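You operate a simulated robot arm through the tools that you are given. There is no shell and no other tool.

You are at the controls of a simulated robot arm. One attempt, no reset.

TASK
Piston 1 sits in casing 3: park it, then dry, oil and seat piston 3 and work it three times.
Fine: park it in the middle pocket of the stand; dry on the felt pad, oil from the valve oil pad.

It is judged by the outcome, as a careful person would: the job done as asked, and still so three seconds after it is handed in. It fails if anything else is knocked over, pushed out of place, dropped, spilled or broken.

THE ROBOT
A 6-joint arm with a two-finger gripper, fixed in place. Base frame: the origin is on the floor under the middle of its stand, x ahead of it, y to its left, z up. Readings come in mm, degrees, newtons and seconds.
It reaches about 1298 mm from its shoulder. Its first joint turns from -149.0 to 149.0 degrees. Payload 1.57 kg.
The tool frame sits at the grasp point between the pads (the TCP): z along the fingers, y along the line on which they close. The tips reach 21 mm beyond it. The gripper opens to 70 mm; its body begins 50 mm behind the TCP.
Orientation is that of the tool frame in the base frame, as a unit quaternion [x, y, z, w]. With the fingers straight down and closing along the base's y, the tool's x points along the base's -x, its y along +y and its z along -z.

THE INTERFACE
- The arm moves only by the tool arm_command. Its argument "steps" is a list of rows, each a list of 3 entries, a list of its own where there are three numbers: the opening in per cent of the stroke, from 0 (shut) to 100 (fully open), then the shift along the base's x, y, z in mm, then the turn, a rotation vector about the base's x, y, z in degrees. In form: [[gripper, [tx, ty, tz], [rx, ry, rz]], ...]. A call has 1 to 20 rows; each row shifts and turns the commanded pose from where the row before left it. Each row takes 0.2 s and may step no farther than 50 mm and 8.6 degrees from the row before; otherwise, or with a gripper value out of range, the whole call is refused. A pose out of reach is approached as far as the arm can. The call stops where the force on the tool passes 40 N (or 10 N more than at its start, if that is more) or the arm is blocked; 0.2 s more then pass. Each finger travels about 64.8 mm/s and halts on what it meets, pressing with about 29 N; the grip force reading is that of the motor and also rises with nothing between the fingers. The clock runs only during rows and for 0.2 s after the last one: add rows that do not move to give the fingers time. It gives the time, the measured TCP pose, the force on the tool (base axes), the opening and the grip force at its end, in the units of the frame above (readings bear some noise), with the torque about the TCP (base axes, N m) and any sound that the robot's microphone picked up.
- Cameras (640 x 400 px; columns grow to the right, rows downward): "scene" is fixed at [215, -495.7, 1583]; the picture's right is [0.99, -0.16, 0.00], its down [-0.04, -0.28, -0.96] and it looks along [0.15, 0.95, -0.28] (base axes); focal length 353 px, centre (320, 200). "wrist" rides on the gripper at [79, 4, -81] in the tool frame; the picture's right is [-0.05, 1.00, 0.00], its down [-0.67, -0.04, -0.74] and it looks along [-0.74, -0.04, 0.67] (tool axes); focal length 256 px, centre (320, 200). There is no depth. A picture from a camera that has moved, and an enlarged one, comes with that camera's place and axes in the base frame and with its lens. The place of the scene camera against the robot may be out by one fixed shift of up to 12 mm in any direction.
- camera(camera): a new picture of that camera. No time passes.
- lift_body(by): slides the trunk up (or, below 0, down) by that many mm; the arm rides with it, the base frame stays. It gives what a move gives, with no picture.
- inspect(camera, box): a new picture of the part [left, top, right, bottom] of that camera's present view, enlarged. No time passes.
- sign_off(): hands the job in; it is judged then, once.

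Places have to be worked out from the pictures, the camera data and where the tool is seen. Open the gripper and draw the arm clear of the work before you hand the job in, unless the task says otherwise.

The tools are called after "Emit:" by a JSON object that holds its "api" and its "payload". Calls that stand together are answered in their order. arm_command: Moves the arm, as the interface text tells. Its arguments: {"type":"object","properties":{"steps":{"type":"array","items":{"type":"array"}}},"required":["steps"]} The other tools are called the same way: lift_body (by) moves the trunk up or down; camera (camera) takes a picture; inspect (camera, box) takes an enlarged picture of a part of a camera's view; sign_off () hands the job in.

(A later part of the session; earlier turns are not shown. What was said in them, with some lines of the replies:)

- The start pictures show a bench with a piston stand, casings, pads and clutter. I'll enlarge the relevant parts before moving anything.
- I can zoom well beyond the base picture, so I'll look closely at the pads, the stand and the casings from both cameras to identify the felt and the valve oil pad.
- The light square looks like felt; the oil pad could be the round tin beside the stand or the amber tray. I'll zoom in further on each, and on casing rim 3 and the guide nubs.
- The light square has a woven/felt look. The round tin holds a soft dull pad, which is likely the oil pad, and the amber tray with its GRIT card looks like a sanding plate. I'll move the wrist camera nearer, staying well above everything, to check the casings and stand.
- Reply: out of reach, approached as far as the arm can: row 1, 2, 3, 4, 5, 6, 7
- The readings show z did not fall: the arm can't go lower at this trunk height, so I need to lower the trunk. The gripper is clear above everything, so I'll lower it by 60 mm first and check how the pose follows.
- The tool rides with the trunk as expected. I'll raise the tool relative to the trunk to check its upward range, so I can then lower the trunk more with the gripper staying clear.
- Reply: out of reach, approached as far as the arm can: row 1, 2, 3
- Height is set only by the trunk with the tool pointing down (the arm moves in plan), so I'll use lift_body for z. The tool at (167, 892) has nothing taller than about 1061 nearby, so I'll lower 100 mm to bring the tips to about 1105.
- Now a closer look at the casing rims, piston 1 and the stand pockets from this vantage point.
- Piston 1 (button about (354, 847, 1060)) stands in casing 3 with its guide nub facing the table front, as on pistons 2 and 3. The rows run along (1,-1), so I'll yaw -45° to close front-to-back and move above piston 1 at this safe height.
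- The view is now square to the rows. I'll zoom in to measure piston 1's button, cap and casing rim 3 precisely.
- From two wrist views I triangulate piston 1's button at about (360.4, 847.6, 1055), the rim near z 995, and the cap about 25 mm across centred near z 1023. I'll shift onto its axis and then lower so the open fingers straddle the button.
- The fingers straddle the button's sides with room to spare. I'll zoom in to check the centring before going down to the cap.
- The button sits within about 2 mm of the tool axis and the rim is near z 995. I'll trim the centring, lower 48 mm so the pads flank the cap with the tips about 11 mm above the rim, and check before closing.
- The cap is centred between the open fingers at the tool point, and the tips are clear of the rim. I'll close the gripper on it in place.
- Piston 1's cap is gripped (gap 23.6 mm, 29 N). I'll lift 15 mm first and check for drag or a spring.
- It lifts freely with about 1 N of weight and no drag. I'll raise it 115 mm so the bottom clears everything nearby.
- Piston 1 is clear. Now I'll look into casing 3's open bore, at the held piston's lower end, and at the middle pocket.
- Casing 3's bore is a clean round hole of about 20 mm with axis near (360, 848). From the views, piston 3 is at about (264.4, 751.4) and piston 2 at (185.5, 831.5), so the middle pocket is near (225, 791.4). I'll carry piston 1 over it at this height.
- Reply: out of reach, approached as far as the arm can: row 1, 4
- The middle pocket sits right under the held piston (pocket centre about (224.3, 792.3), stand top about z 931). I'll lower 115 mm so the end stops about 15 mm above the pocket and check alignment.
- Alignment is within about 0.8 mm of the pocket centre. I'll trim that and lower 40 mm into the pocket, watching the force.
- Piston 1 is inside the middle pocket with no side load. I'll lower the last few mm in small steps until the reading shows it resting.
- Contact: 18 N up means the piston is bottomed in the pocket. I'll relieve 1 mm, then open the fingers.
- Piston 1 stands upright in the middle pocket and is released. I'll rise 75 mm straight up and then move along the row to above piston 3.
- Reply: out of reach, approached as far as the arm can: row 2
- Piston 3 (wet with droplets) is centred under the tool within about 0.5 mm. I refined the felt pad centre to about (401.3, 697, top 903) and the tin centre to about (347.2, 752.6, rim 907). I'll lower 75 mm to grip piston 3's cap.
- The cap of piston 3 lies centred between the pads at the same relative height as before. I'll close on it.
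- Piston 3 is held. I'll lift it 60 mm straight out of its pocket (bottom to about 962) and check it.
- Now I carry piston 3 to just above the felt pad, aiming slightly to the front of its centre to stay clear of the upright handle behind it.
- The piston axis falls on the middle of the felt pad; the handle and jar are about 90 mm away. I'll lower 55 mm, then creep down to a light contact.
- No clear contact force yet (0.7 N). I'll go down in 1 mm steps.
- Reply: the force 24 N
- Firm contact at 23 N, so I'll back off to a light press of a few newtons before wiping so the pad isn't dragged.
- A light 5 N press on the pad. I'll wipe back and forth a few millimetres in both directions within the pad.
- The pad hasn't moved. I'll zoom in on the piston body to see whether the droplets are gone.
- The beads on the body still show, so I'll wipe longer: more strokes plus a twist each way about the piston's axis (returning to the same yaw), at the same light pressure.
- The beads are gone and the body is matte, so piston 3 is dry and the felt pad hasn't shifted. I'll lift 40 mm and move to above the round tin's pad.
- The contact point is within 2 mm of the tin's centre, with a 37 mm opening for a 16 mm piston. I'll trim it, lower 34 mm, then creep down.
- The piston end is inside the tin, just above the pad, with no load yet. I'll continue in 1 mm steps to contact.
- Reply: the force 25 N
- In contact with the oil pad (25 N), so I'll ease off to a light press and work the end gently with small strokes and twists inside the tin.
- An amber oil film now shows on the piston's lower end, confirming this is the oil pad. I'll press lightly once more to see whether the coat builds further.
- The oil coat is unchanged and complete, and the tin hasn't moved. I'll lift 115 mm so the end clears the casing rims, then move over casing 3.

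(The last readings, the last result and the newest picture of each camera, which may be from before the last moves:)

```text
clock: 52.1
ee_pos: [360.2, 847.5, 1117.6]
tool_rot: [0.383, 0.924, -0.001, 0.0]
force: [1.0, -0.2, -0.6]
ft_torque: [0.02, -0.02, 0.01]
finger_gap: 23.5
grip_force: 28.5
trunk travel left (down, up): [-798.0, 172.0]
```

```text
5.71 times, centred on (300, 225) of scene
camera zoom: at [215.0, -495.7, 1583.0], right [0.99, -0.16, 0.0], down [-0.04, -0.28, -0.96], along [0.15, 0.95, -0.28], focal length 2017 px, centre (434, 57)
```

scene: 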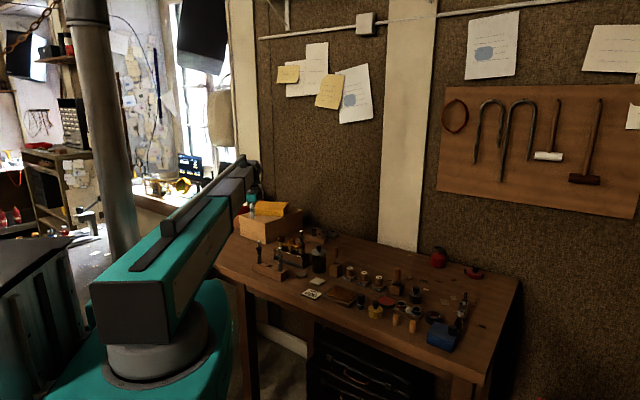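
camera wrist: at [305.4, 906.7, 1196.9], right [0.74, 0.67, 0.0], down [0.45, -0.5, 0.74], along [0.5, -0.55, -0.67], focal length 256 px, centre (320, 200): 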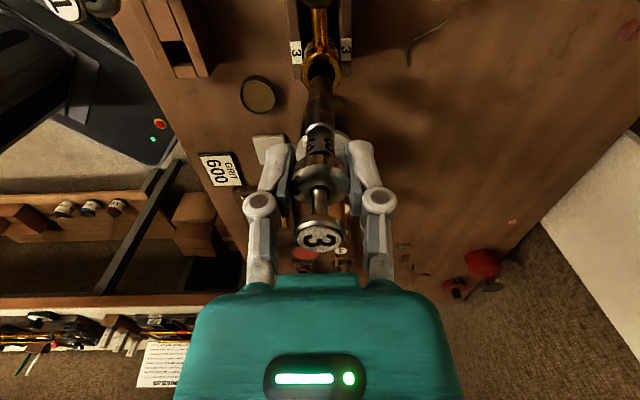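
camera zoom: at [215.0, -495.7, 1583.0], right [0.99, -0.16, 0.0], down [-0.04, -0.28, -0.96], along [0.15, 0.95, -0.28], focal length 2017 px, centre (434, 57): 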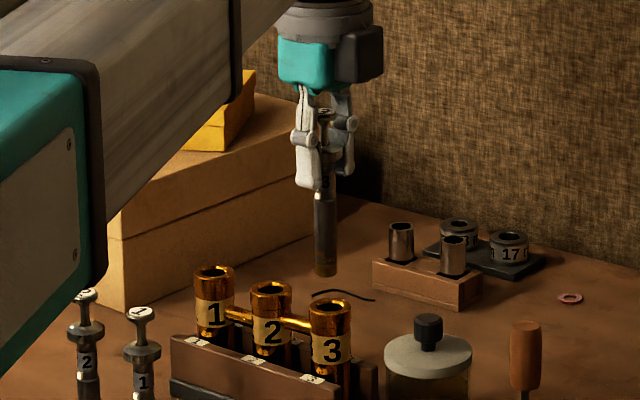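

Casing 3's axis measures (360.0, 847.7), and the piston needs about (+1.4, -0.5) mm. I'll check that the piston hasn't slipped in the grip compared with the earlier hold, then apply the shift.

Emit:
{"api": "arm_command", "payload": {"steps": [[20, [1.4, -0.5, 0], [0, 0, 0]], [20, [0, 0, 0], [0, 0, 0]], [20, [0, 0, 0], [0, 0, 0]]]}}

Emit:
{"api": "inspect", "payload": {"camera": "wrist", "box": [220, 60, 420, 260]}}

Emit:
{"api": "inspect", "payload": {"camera": "wrist", "box": [285, 40, 355, 120]}}

```text
clock: 52.9
ee_pos: [362.0, 845.6, 1116.5]
tool_rot: [0.383, 0.924, 0.001, -0.001]
force: [0.1, -0.1, -0.4]
ft_torque: [0.01, 0.0, 0.0]
finger_gap: 23.8
grip_force: 28.7
trunk travel left (down, up): [-798.0, 172.0]
```

```text
2.00 times, centred on (320, 160) of wrist
camera zoom: at [307.4, 905.6, 1196.8], right [0.74, 0.67, 0.0], down [0.45, -0.5, 0.74], along [0.5, -0.55, -0.67], focal length 512 px, centre (320, 280)
```

zoom: 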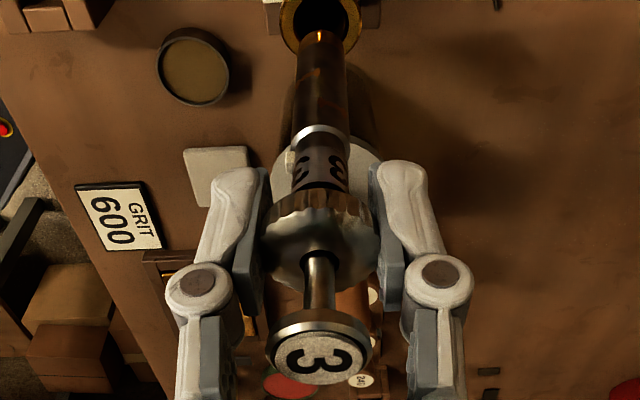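

```text
5.00 times, centred on (320, 80) of wrist
camera zoom: at [307.4, 905.6, 1196.8], right [0.74, 0.67, 0.0], down [0.45, -0.5, 0.74], along [0.5, -0.55, -0.67], focal length 1280 px, centre (320, 800)
```

zoom: 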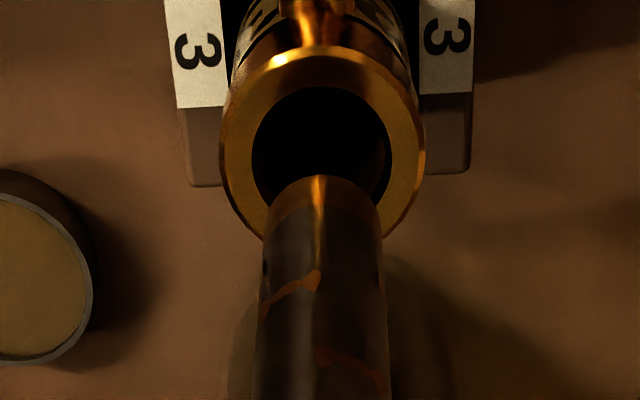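

Lateral alignment is within about 0.5 mm, and along the row the piston is about 0.8 mm past the bore axis. I'll trim that and lower 30 mm so the end just enters the bore, then look.

Emit:
{"api": "arm_command", "payload": {"steps": [[20, [-0.5, 0.6, 0], [0, 0, 0]], [20, [0, 0, 0], [0, 0, 0]]]}}

Emit:
{"api": "lift_body", "payload": {"by": -30}}

Emit:
{"api": "inspect", "payload": {"camera": "wrist", "box": [285, 50, 355, 130]}}

Emit:
{"api": "inspect", "payload": {"camera": "scene", "box": [285, 205, 325, 250]}}

```text
clock: 53.5
ee_pos: [361.4, 846.9, 1117.1]
tool_rot: [0.383, 0.924, 0.0, -0.001]
force: [-0.5, -0.3, -1.1]
ft_torque: [0.0, 0.0, 0.01]
finger_gap: 23.6
grip_force: 28.9
trunk travel left (down, up): [-798.0, 172.0]
```

```text
clock: 54.2
ee_pos: [362.2, 847.4, 1086.3]
tool_rot: [0.382, 0.924, 0.0, 0.001]
force: [0.0, 0.6, -1.1]
ft_torque: [0.0, 0.01, -0.01]
finger_gap: 23.5
grip_force: 28.6
trunk travel left (down, up): [-768.0, 202.0]
```

```text
5.00 times, centred on (320, 90) of wrist
camera zoom: at [306.7, 905.9, 1166.9], right [0.74, 0.67, 0.0], down [0.45, -0.5, 0.74], along [0.5, -0.55, -0.67], focal length 1280 px, centre (320, 750)
```

zoom: 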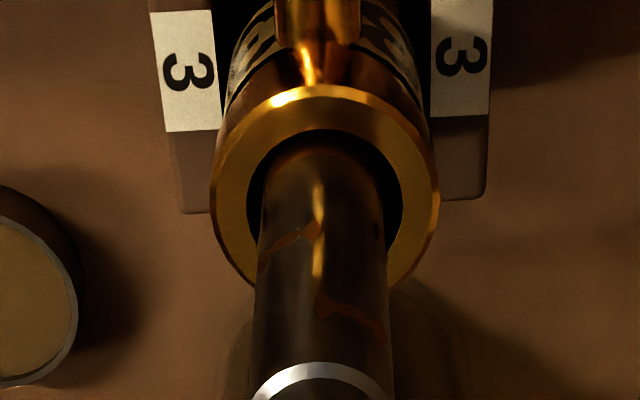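

```text
8.89 times, centred on (305, 228) of scene
camera zoom: at [215.0, -495.7, 1583.0], right [0.99, -0.16, 0.0], down [-0.04, -0.28, -0.96], along [0.15, 0.95, -0.28], focal length 3137 px, centre (453, -44)
```

zoom: 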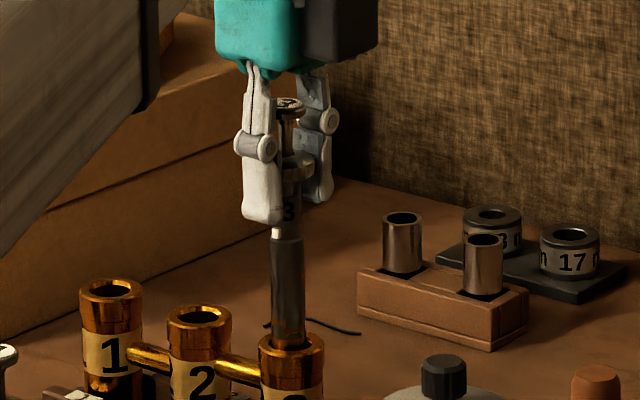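

The end has entered the bore, well centred, with no force. I'll continue down 40 mm.

Emit:
{"api": "lift_body", "payload": {"by": -40}}

Emit:
{"api": "inspect", "payload": {"camera": "wrist", "box": [260, 60, 380, 200]}}

```text
clock: 55.1
ee_pos: [361.7, 847.0, 1046.7]
tool_rot: [0.383, 0.924, 0.0, 0.0]
force: [-1.0, -0.2, -0.8]
ft_torque: [0.03, 0.0, -0.03]
finger_gap: 23.8
grip_force: 29.1
trunk travel left (down, up): [-728.0, 242.0]
```

```text
2.86 times, centred on (320, 130) of wrist
camera zoom: at [306.7, 905.9, 1126.9], right [0.74, 0.67, 0.0], down [0.45, -0.5, 0.74], along [0.5, -0.55, -0.67], focal length 731 px, centre (320, 400)
```

zoom: 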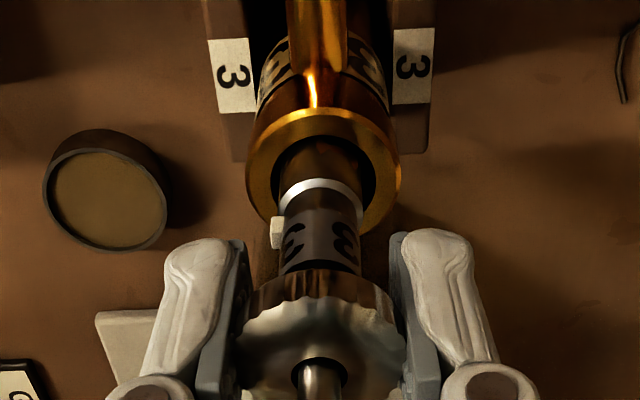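

The guide nub is about to enter the bore with the smallest clearance on its side (front). I'll shift 0.8 mm toward the back to give the nub room, then lower in small steps, watching the force.

Emit:
{"api": "arm_command", "payload": {"steps": [[20, [0.5, 0.6, 0], [0, 0, 0]], [20, [0, 0, 0], [0, 0, 0]]]}}

Emit:
{"api": "lift_body", "payload": {"by": -10}}

Emit:
{"api": "lift_body", "payload": {"by": -4}}

Emit:
{"api": "inspect", "payload": {"camera": "wrist", "box": [260, 60, 380, 200]}}

```text
clock: 55.7
ee_pos: [362.5, 848.4, 1046.6]
tool_rot: [0.383, 0.924, -0.001, 0.0]
force: [-0.3, -0.6, -0.6]
ft_torque: [0.02, 0.0, 0.02]
finger_gap: 23.6
grip_force: 29.5
trunk travel left (down, up): [-728.0, 242.0]
```

```text
clock: 56.2
ee_pos: [362.5, 846.2, 1036.6]
tool_rot: [0.383, 0.924, 0.0, -0.001]
force: [-0.4, -0.1, 0.3]
ft_torque: [0.01, 0.01, -0.01]
finger_gap: 23.4
grip_force: 28.9
trunk travel left (down, up): [-718.0, 252.0]
```

```text
clock: 56.8
ee_pos: [362.9, 847.6, 1032.0]
tool_rot: [0.383, 0.924, 0.0, -0.001]
force: [-0.5, -0.9, -0.4]
ft_torque: [0.02, -0.03, 0.05]
finger_gap: 23.5
grip_force: 29.5
trunk travel left (down, up): [-714.0, 256.0]
```

```text
2.86 times, centred on (320, 130) of wrist
camera zoom: at [307.3, 906.8, 1112.9], right [0.74, 0.67, 0.0], down [0.45, -0.5, 0.74], along [0.5, -0.55, -0.67], focal length 731 px, centre (320, 400)
```

zoom: 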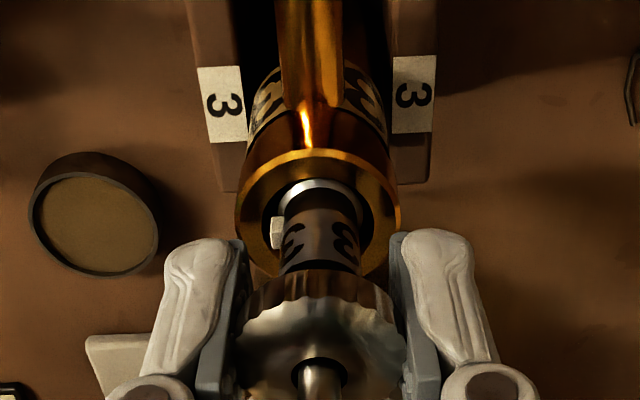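

The nub is just inside the bore edge. I'll lower in 2 mm steps and watch for contact.

Emit:
{"api": "lift_body", "payload": {"by": -2}}

Emit:
{"api": "lift_body", "payload": {"by": -2}}

Emit:
{"api": "inspect", "payload": {"camera": "wrist", "box": [280, 80, 360, 170]}}

```text
clock: 57.3
ee_pos: [362.9, 848.5, 1029.6]
tool_rot: [0.382, 0.924, 0.001, 0.0]
force: [0.2, 0.1, -1.2]
ft_torque: [0.0, 0.01, -0.01]
finger_gap: 23.7
grip_force: 28.9
trunk travel left (down, up): [-712.0, 258.0]
```

```text
clock: 57.8
ee_pos: [363.0, 847.7, 1028.8]
tool_rot: [0.383, 0.924, 0.0, 0.0]
force: [0.0, 0.2, -0.3]
ft_torque: [0.01, 0.02, -0.02]
finger_gap: 23.9
grip_force: 29.1
trunk travel left (down, up): [-710.0, 260.0]
```

```text
4.44 times, centred on (320, 125) of wrist
camera zoom: at [307.3, 906.8, 1108.9], right [0.74, 0.67, 0.0], down [0.45, -0.5, 0.74], along [0.5, -0.55, -0.67], focal length 1138 px, centre (320, 533)
```

zoom: 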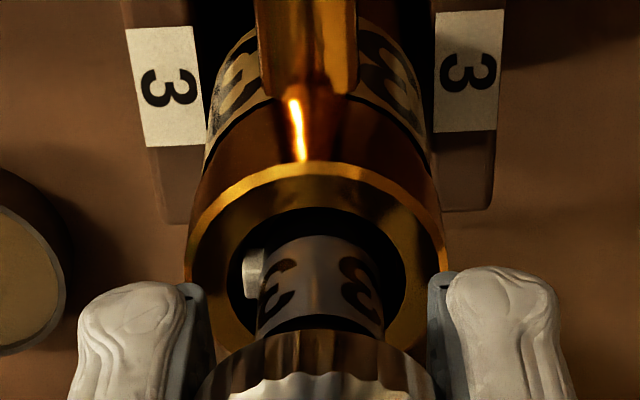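

The nub is entering the bore cleanly and there's still no contact force. I'll continue in 2 mm steps.

Emit:
{"api": "lift_body", "payload": {"by": -2}}

Emit:
{"api": "lift_body", "payload": {"by": -2}}

Emit:
{"api": "inspect", "payload": {"camera": "wrist", "box": [280, 80, 360, 170]}}

Emit:
{"api": "inspect", "payload": {"camera": "scene", "box": [285, 210, 325, 250]}}

```text
clock: 58.3
ee_pos: [362.5, 846.8, 1027.4]
tool_rot: [0.383, 0.924, -0.001, 0.0]
force: [0.1, 0.1, -1.5]
ft_torque: [0.01, 0.0, 0.02]
finger_gap: 23.4
grip_force: 29.2
trunk travel left (down, up): [-708.0, 262.0]
```

```text
clock: 58.9
ee_pos: [362.1, 847.5, 1024.6]
tool_rot: [0.383, 0.924, 0.0, 0.001]
force: [-0.3, 0.8, 0.8]
ft_torque: [-0.03, -0.01, 0.02]
finger_gap: 23.7
grip_force: 28.9
trunk travel left (down, up): [-706.0, 264.0]
```

```text
4.44 times, centred on (320, 125) of wrist
camera zoom: at [307.3, 906.8, 1104.9], right [0.74, 0.67, 0.0], down [0.45, -0.5, 0.74], along [0.5, -0.55, -0.67], focal length 1138 px, centre (320, 533)
```

zoom: 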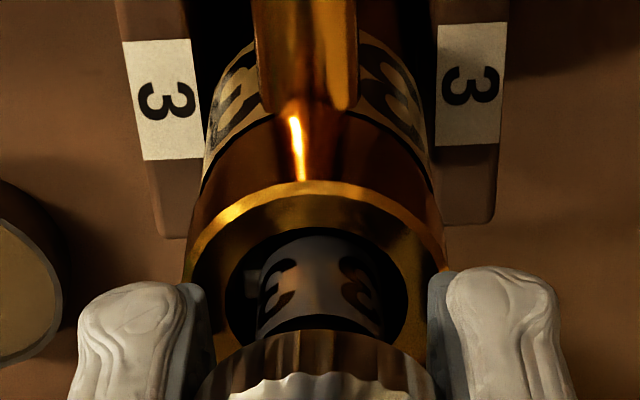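

```text
10.00 times, centred on (305, 230) of scene
camera zoom: at [215.0, -495.7, 1583.0], right [0.99, -0.16, 0.0], down [-0.04, -0.28, -0.96], along [0.15, 0.95, -0.28], focal length 3529 px, centre (470, -100)
```

zoom: 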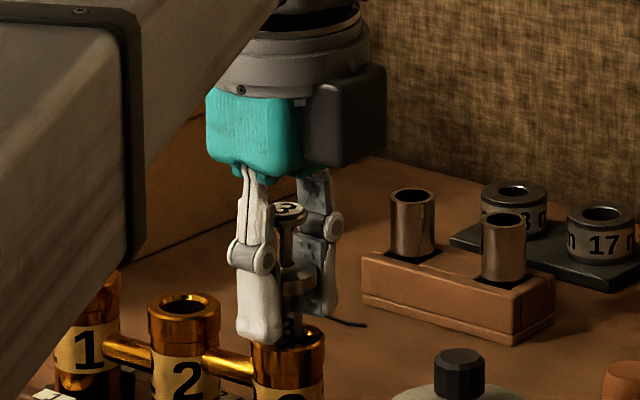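

Nub is in, still no contact; tips are about 9 mm above the rim. I'll keep creeping 1–1.5 mm at a time.

Emit:
{"api": "lift_body", "payload": {"by": -1.5}}

Emit:
{"api": "lift_body", "payload": {"by": -1.5}}

```text
clock: 59.4
ee_pos: [362.4, 847.2, 1023.4]
tool_rot: [0.383, 0.924, 0.001, 0.0]
force: [0.5, 0.5, 1.2]
ft_torque: [0.03, 0.03, 0.01]
finger_gap: 23.9
grip_force: 28.5
trunk travel left (down, up): [-705.0, 265.0]
```

```text
clock: 59.9
ee_pos: [361.8, 847.3, 1022.2]
tool_rot: [0.383, 0.924, 0.0, 0.0]
force: [0.3, -0.3, 0.4]
ft_torque: [0.01, 0.02, 0.02]
finger_gap: 23.7
grip_force: 29.3
trunk travel left (down, up): [-703.0, 267.0]
```

Still essentially unloaded. One more small step and check.

Emit:
{"api": "lift_body", "payload": {"by": -1.5}}

Emit:
{"api": "inspect", "payload": {"camera": "scene", "box": [290, 220, 320, 245]}}

Emit:
{"api": "inspect", "payload": {"camera": "wrist", "box": [260, 90, 380, 200]}}

```text
clock: 60.4
ee_pos: [363.0, 847.3, 1019.8]
tool_rot: [0.383, 0.924, 0.0, 0.0]
force: [-0.3, 0.9, 1.4]
ft_torque: [0.02, -0.03, -0.04]
finger_gap: 23.4
grip_force: 29.0
trunk travel left (down, up): [-702.0, 268.0]
```

```text
16.00 times, centred on (305, 232) of scene
camera zoom: at [215.0, -495.7, 1583.0], right [0.99, -0.16, 0.0], down [-0.04, -0.28, -0.96], along [0.15, 0.95, -0.28], focal length 5647 px, centre (560, -320)
```

zoom: 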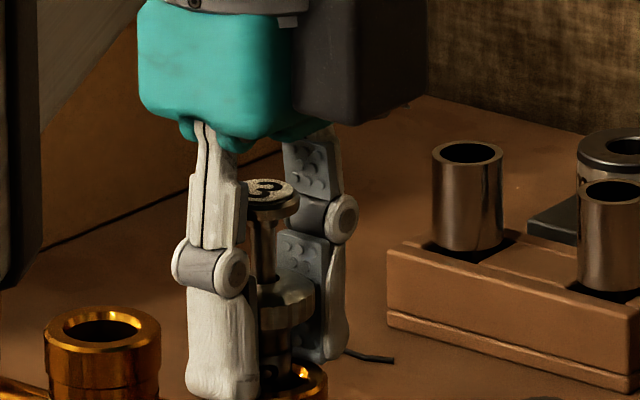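

```text
3.64 times, centred on (320, 145) of wrist
camera zoom: at [307.2, 906.7, 1100.5], right [0.74, 0.67, 0.0], down [0.45, -0.5, 0.74], along [0.5, -0.55, -0.67], focal length 931 px, centre (320, 400)
```

zoom: 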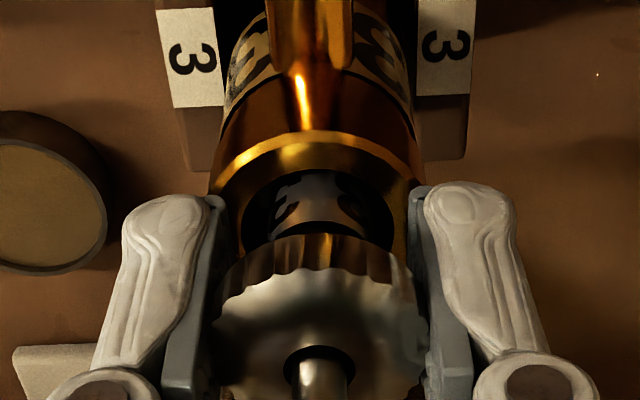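

The piston sits about 6 mm lower than piston 1 did, with a soft upward push of roughly 1.7 N from about z 1026. That looks like the valve spring. I'll rise 5 mm to its natural rest height and release gently there.

Emit:
{"api": "lift_body", "payload": {"by": 5}}

Emit:
{"api": "arm_command", "payload": {"steps": [[40, [0, 0, 0], [0, 0, 0]], [50, [0, 0, 0], [0, 0, 0]], [70, [0, 0, 0], [0, 0, 0]], [70, [0, 0, 0], [0, 0, 0]]]}}

Emit:
{"api": "inspect", "payload": {"camera": "scene", "box": [285, 210, 325, 250]}}

Emit:
{"api": "inspect", "payload": {"camera": "wrist", "box": [260, 90, 380, 250]}}

```text
clock: 60.9
ee_pos: [361.0, 848.5, 1025.2]
tool_rot: [0.382, 0.924, 0.0, -0.001]
force: [0.3, 0.0, 1.1]
ft_torque: [0.0, 0.03, 0.0]
finger_gap: 23.6
grip_force: 29.7
trunk travel left (down, up): [-707.0, 263.0]
```

```text
clock: 61.9
ee_pos: [362.0, 846.8, 1025.2]
tool_rot: [0.384, 0.923, 0.001, 0.0]
force: [-0.8, 0.4, 0.6]
ft_torque: [-0.02, 0.0, -0.01]
finger_gap: 49.2
grip_force: 0.1
trunk travel left (down, up): [-707.0, 263.0]
```

```text
10.00 times, centred on (305, 230) of scene
camera zoom: at [215.0, -495.7, 1583.0], right [0.99, -0.16, 0.0], down [-0.04, -0.28, -0.96], along [0.15, 0.95, -0.28], focal length 3529 px, centre (470, -100)
```

zoom: 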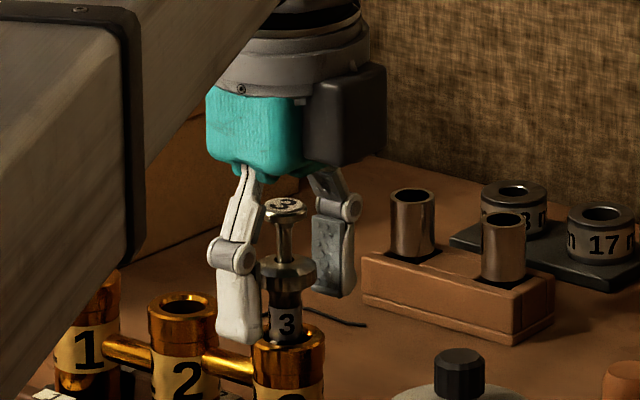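

```text
2.50 times, centred on (320, 170) of wrist
camera zoom: at [307.3, 906.8, 1105.4], right [0.74, 0.67, 0.0], down [0.45, -0.5, 0.74], along [0.5, -0.55, -0.67], focal length 640 px, centre (320, 275)
```

zoom: 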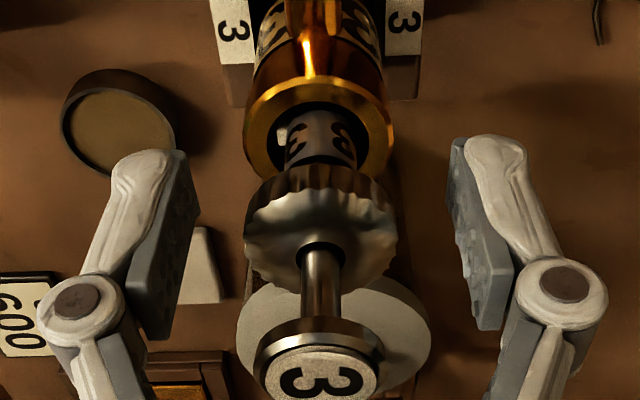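

Piston 3 rests on its spring at the same height piston 1 had, upright in casing 3. I'll rise 60 mm clear of the button, close the fingers, and use the closed tips to press the button.

Emit:
{"api": "lift_body", "payload": {"by": 62}}

Emit:
{"api": "arm_command", "payload": {"steps": [[50, [0, 0, 0], [0, 0, 0]], [25, [0, 0, 0], [0, 0, 0]], [0, [0, 0, 0], [0, 0, 0]], [0, [0, 0, 0], [0, 0, 0]], [0, [0, 0, 0], [0, 0, 0]], [0, [0, 0, 0], [0, 0, 0]]]}}

Emit:
{"api": "camera", "payload": {"camera": "wrist"}}

Emit:
{"api": "inspect", "payload": {"camera": "wrist", "box": [260, 60, 380, 200]}}

Emit:
{"api": "inspect", "payload": {"camera": "scene", "box": [285, 205, 325, 245]}}

```text
clock: 62.9
ee_pos: [362.9, 846.7, 1087.4]
tool_rot: [0.382, 0.924, 0.0, 0.001]
force: [-0.2, 1.3, 0.0]
ft_torque: [0.0, 0.01, 0.02]
finger_gap: 49.1
grip_force: 0.0
trunk travel left (down, up): [-769.0, 201.0]
```

```text
clock: 64.3
ee_pos: [362.1, 847.1, 1087.8]
tool_rot: [0.383, 0.924, 0.0, 0.001]
force: [0.8, 0.1, 0.4]
ft_torque: [-0.03, 0.01, 0.05]
finger_gap: 0.1
grip_force: 28.6
trunk travel left (down, up): [-769.0, 201.0]
```

```text
taken
camera wrist: at [307.3, 906.8, 1167.4], right [0.74, 0.67, 0.0], down [0.45, -0.5, 0.74], along [0.5, -0.55, -0.67], focal length 256 px, centre (320, 200)
```

wrist: 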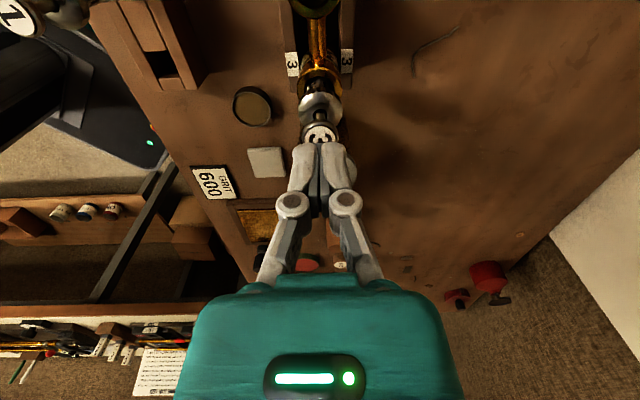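

```text
2.86 times, centred on (320, 130) of wrist
camera zoom: at [307.3, 906.8, 1167.4], right [0.74, 0.67, 0.0], down [0.45, -0.5, 0.74], along [0.5, -0.55, -0.67], focal length 731 px, centre (320, 400)
```

zoom: 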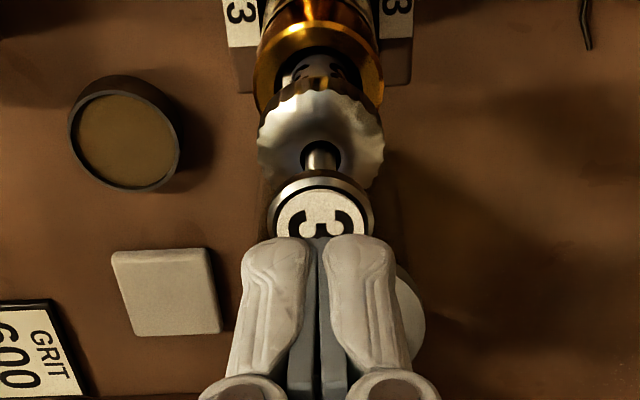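

```text
10.00 times, centred on (305, 225) of scene
camera zoom: at [215.0, -495.7, 1583.0], right [0.99, -0.16, 0.0], down [-0.04, -0.28, -0.96], along [0.15, 0.95, -0.28], focal length 3529 px, centre (470, -50)
```

zoom: 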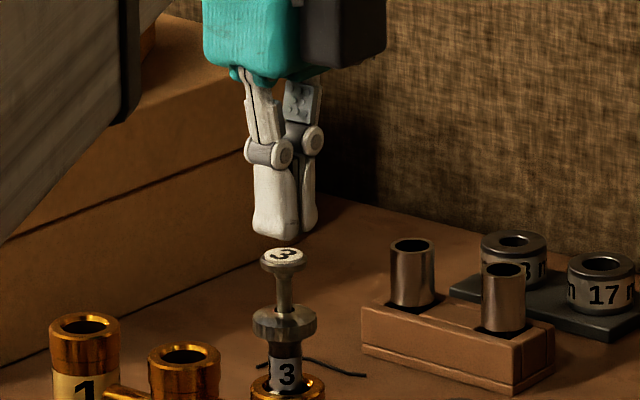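

The closed tips are centred above button 3 with about 11 mm clearance. I'll lower to touch and then press in small steps to learn the spring's stroke.

Emit:
{"api": "lift_body", "payload": {"by": -12}}

Emit:
{"api": "lift_body", "payload": {"by": -4}}

Emit:
{"api": "lift_body", "payload": {"by": -4}}

Emit:
{"api": "inspect", "payload": {"camera": "scene", "box": [285, 210, 325, 250]}}

```text
clock: 64.9
ee_pos: [362.9, 846.4, 1074.5]
tool_rot: [0.383, 0.924, 0.001, -0.001]
force: [0.5, 0.1, 1.4]
ft_torque: [-0.02, -0.01, 0.01]
finger_gap: 6.0
grip_force: 28.2
trunk travel left (down, up): [-757.0, 213.0]
```

```text
clock: 65.5
ee_pos: [361.3, 847.4, 1071.8]
tool_rot: [0.383, 0.924, 0.0, 0.0]
force: [1.0, 0.2, 0.9]
ft_torque: [-0.01, 0.0, 0.02]
finger_gap: 6.0
grip_force: 28.3
trunk travel left (down, up): [-753.0, 217.0]
```

```text
clock: 66.0
ee_pos: [362.2, 845.9, 1067.2]
tool_rot: [0.383, 0.924, 0.0, 0.0]
force: [0.0, 0.6, 2.8]
ft_torque: [0.01, -0.02, 0.02]
finger_gap: 5.7
grip_force: 28.7
trunk travel left (down, up): [-749.0, 221.0]
```

```text
10.00 times, centred on (305, 230) of scene
camera zoom: at [215.0, -495.7, 1583.0], right [0.99, -0.16, 0.0], down [-0.04, -0.28, -0.96], along [0.15, 0.95, -0.28], focal length 3529 px, centre (470, -100)
```

zoom: 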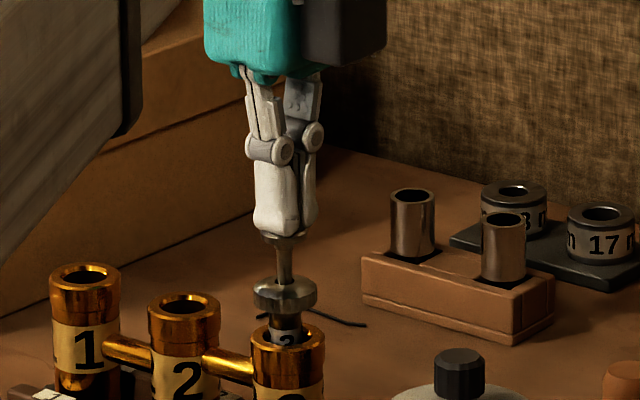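

The piston moves down with the tips at about 3 N, so the spring is soft. I'll keep pressing in small steps to find the bottom of the stroke.

Emit:
{"api": "lift_body", "payload": {"by": -4}}

Emit:
{"api": "lift_body", "payload": {"by": -3}}

Emit:
{"api": "inspect", "payload": {"camera": "scene", "box": [285, 210, 325, 250]}}

Emit:
{"api": "inspect", "payload": {"camera": "wrist", "box": [260, 60, 380, 200]}}

```text
clock: 66.5
ee_pos: [361.8, 847.2, 1064.1]
tool_rot: [0.382, 0.924, 0.0, -0.001]
force: [0.2, -0.7, 2.1]
ft_torque: [0.0, 0.02, -0.03]
finger_gap: 6.2
grip_force: 28.2
trunk travel left (down, up): [-745.0, 225.0]
```

```text
clock: 67.0
ee_pos: [362.2, 845.5, 1061.3]
tool_rot: [0.383, 0.924, 0.001, 0.001]
force: [-0.1, -0.3, 16.4]
ft_torque: [0.02, -0.04, 0.01]
finger_gap: 6.1
grip_force: 28.7
trunk travel left (down, up): [-742.0, 228.0]
```

```text
10.00 times, centred on (305, 230) of scene
camera zoom: at [215.0, -495.7, 1583.0], right [0.99, -0.16, 0.0], down [-0.04, -0.28, -0.96], along [0.15, 0.95, -0.28], focal length 3529 px, centre (470, -100)
```

zoom: 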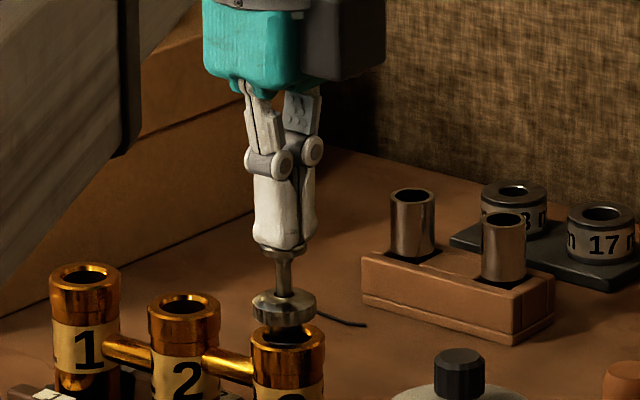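

```text
2.86 times, centred on (320, 130) of wrist
camera zoom: at [306.7, 905.5, 1142.0], right [0.74, 0.67, 0.0], down [0.45, -0.5, 0.74], along [0.5, -0.55, -0.67], focal length 731 px, centre (320, 400)
```

zoom: 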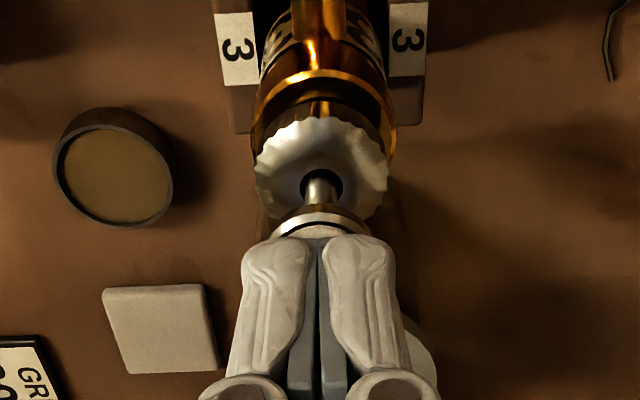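

Force jumped to 16 N at about 15 mm of travel, which is the bottom of the stroke. That's one full press. Now I'll rise 20 mm and confirm the spring returns it fully.

Emit:
{"api": "lift_body", "payload": {"by": 20}}

Emit:
{"api": "inspect", "payload": {"camera": "scene", "box": [285, 210, 325, 250]}}

```text
clock: 67.7
ee_pos: [362.2, 848.3, 1081.1]
tool_rot: [0.382, 0.924, 0.0, 0.0]
force: [-0.6, -0.6, 1.2]
ft_torque: [0.02, -0.02, 0.0]
finger_gap: 0.3
grip_force: 28.2
trunk travel left (down, up): [-762.0, 208.0]
```

```text
10.00 times, centred on (305, 230) of scene
camera zoom: at [215.0, -495.7, 1583.0], right [0.99, -0.16, 0.0], down [-0.04, -0.28, -0.96], along [0.15, 0.95, -0.28], focal length 3529 px, centre (470, -100)
```

zoom: 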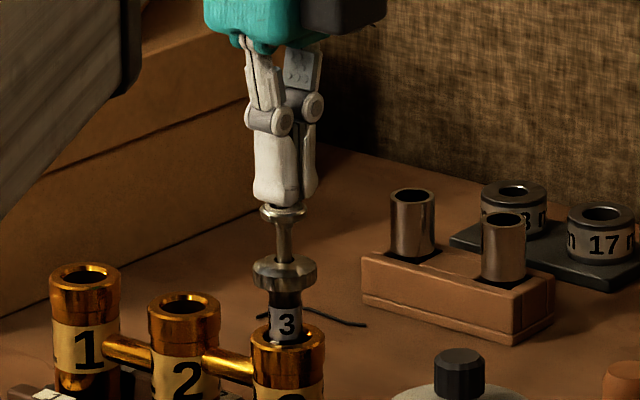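

The spring returned it fully, so that counts as one full stroke. Second stroke: down 20 mm to the same bottom, check, and back up.

Emit:
{"api": "lift_body", "payload": {"by": -20}}

Emit:
{"api": "lift_body", "payload": {"by": 20}}

Emit:
{"api": "inspect", "payload": {"camera": "scene", "box": [285, 210, 325, 250]}}

```text
clock: 68.4
ee_pos: [361.4, 846.3, 1061.9]
tool_rot: [0.383, 0.924, 0.001, 0.001]
force: [0.3, -0.2, 15.1]
ft_torque: [0.05, 0.02, -0.01]
finger_gap: 6.1
grip_force: 28.7
trunk travel left (down, up): [-742.0, 228.0]
```

```text
clock: 69.1
ee_pos: [363.6, 848.3, 1080.4]
tool_rot: [0.383, 0.924, 0.0, 0.001]
force: [-0.2, 0.4, 0.6]
ft_torque: [-0.03, -0.01, -0.04]
finger_gap: 0.0
grip_force: 28.2
trunk travel left (down, up): [-762.0, 208.0]
```

```text
10.00 times, centred on (305, 230) of scene
camera zoom: at [215.0, -495.7, 1583.0], right [0.99, -0.16, 0.0], down [-0.04, -0.28, -0.96], along [0.15, 0.95, -0.28], focal length 3529 px, centre (470, -100)
```

zoom: 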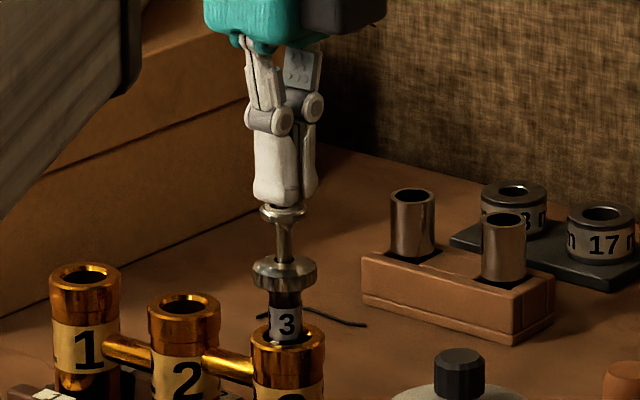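

The second stroke reached bottom (15 N) and returned fully. Now the third stroke, then I'll rise well clear.

Emit:
{"api": "lift_body", "payload": {"by": -20}}

Emit:
{"api": "lift_body", "payload": {"by": 20}}

Emit:
{"api": "inspect", "payload": {"camera": "scene", "box": [285, 210, 325, 250]}}

Emit:
{"api": "lift_body", "payload": {"by": 100}}

```text
clock: 69.7
ee_pos: [361.9, 846.3, 1061.4]
tool_rot: [0.383, 0.924, 0.001, 0.0]
force: [-0.2, 0.6, 15.4]
ft_torque: [0.03, -0.02, -0.03]
finger_gap: 6.0
grip_force: 28.6
trunk travel left (down, up): [-742.0, 228.0]
```

```text
clock: 70.4
ee_pos: [362.3, 847.7, 1081.0]
tool_rot: [0.382, 0.924, 0.001, 0.0]
force: [0.3, 0.1, -0.3]
ft_torque: [0.01, 0.01, -0.01]
finger_gap: 0.0
grip_force: 28.6
trunk travel left (down, up): [-762.0, 208.0]
```

```text
10.00 times, centred on (305, 230) of scene
camera zoom: at [215.0, -495.7, 1583.0], right [0.99, -0.16, 0.0], down [-0.04, -0.28, -0.96], along [0.15, 0.95, -0.28], focal length 3529 px, centre (470, -100)
```

zoom: 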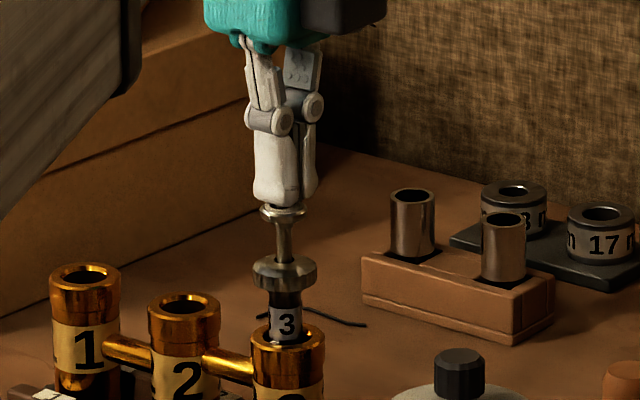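

```text
clock: 71.7
ee_pos: [361.7, 847.5, 1181.6]
tool_rot: [0.383, 0.924, 0.0, 0.0]
force: [-0.4, 0.7, 0.6]
ft_torque: [0.0, -0.03, 0.03]
finger_gap: 0.0
grip_force: 27.9
trunk travel left (down, up): [-862.0, 108.0]
```

Three full strokes are done and the tool is raised. I'll open the gripper, go up further and swing back toward the start position, then check everything.

Emit:
{"api": "lift_body", "payload": {"by": 100}}

Emit:
{"api": "arm_command", "payload": {"steps": [[50, [-30, -23, 0], [0, 0, 7.5]], [100, [-30, -23, 0], [0, 0, 7.5]], [100, [-30, -23, 0], [0, 0, 7.5]], [100, [-30, -23, 0], [0, 0, 7.5]], [100, [-30, -23, 0], [0, 0, 7.5]], [100, [-30, -23, 0], [0, 0, 7.5]], [100, [-30, -23, 0], [0, 0, 0]], [100, [-17, -18, 0], [0, 0, 0]], [100, [0, 0, 0], [0, 0, 0]]]}}

Emit:
{"api": "camera", "payload": {"camera": "scene"}}

Emit:
{"api": "inspect", "payload": {"camera": "scene", "box": [220, 200, 380, 320]}}

Emit:
{"api": "inspect", "payload": {"camera": "scene", "box": [250, 220, 320, 270]}}

Emit:
{"api": "camera", "payload": {"camera": "wrist"}}

```text
clock: 73.1
ee_pos: [362.4, 847.8, 1279.6]
tool_rot: [0.383, 0.924, -0.001, 0.0]
force: [-0.4, -0.5, 0.5]
ft_torque: [0.01, 0.0, 0.0]
finger_gap: 0.2
grip_force: 28.3
trunk travel left (down, up): [-962.0, 8.0]
```

```text
clock: 75.1
ee_pos: [133.1, 670.3, 1280.2]
tool_rot: [0.0, 1.0, 0.0, 0.0]
force: [0.1, 0.4, 0.6]
ft_torque: [-0.04, -0.01, 0.0]
finger_gap: 69.8
grip_force: 0.1
trunk travel left (down, up): [-962.0, 8.0]
```

```text
taken
```

scene: 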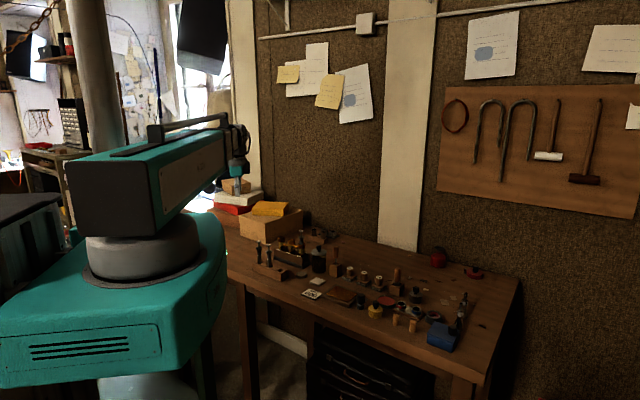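

```text
3.33 times, centred on (300, 260) of scene
camera zoom: at [215.0, -495.7, 1583.0], right [0.99, -0.16, 0.0], down [-0.04, -0.28, -0.96], along [0.15, 0.95, -0.28], focal length 1176 px, centre (387, 0)
```

zoom: 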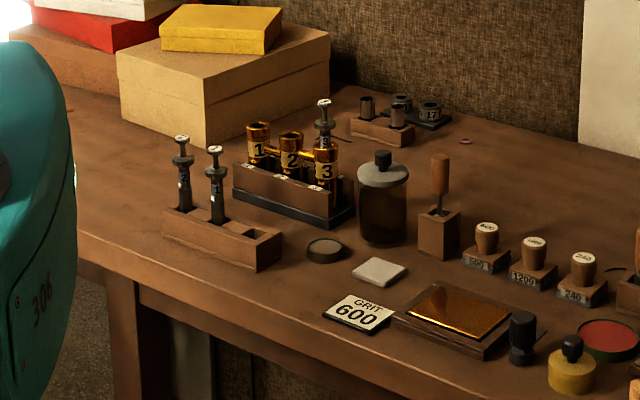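

```text
8.00 times, centred on (285, 245) of scene
camera zoom: at [215.0, -495.7, 1583.0], right [0.99, -0.16, 0.0], down [-0.04, -0.28, -0.96], along [0.15, 0.95, -0.28], focal length 2823 px, centre (600, -160)
```

zoom: 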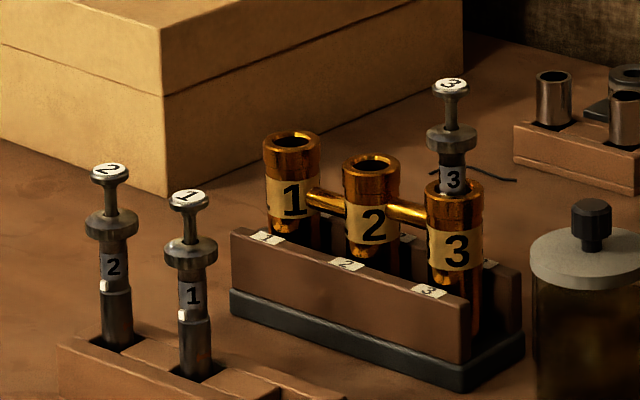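

```text
taken
camera wrist: at [51.8, 674.1, 1360.3], right [0.05, 1.0, 0.0], down [0.67, -0.04, 0.74], along [0.74, -0.04, -0.67], focal length 256 px, centre (320, 200)
```

wrist: 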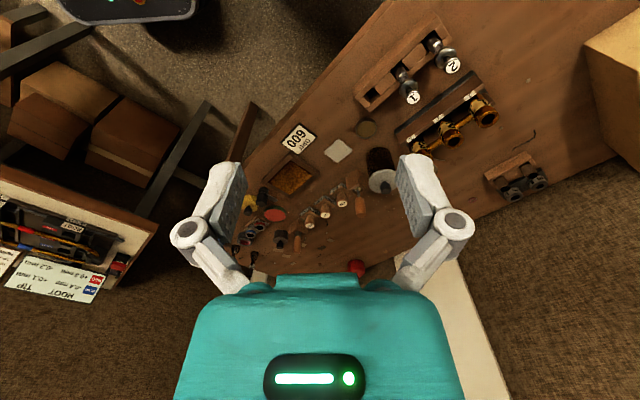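

Final check: piston 1 stands in the stand's middle pocket and piston 3 sits at spring rest in casing 3, dried, oiled and worked three full strokes. The pads and everything else are where they started, and the gripper is open and clear. I'm handing the job in.

Emit:
{"api": "sign_off", "payload": {}}

```text
The job is handed in.
```

The job is done and handed in. I don't have the judge's verdict.

- **Parking:** Piston 1 is out of casing 3 and standing upright in the middle pocket of the stand.
- **Drying:** I wiped piston 3 on the light square felt pad until the water beads on its body were gone.
- **Oiling:** I pressed its lower end into the round tin beside the stand. Nothing was labelled as valve oil, so I took this as the pad; an amber film appeared on the piston's lower end. Only that end is visibly coated, because the tin's rim keeps the rest of the piston off the pad.
- **Seating:** Piston 3 is in casing 3 with its guide nub facing the front. It rests on its spring at the same height piston 1 had.
- **Working:** I pressed the button to the bottom three times, with the force jumping to about 15 N each time. Each time the spring brought the piston back up fully.

In the last pictures the felt pad, the tin and everything else around the work are where they started. The gripper is open and the arm is back near its start position.
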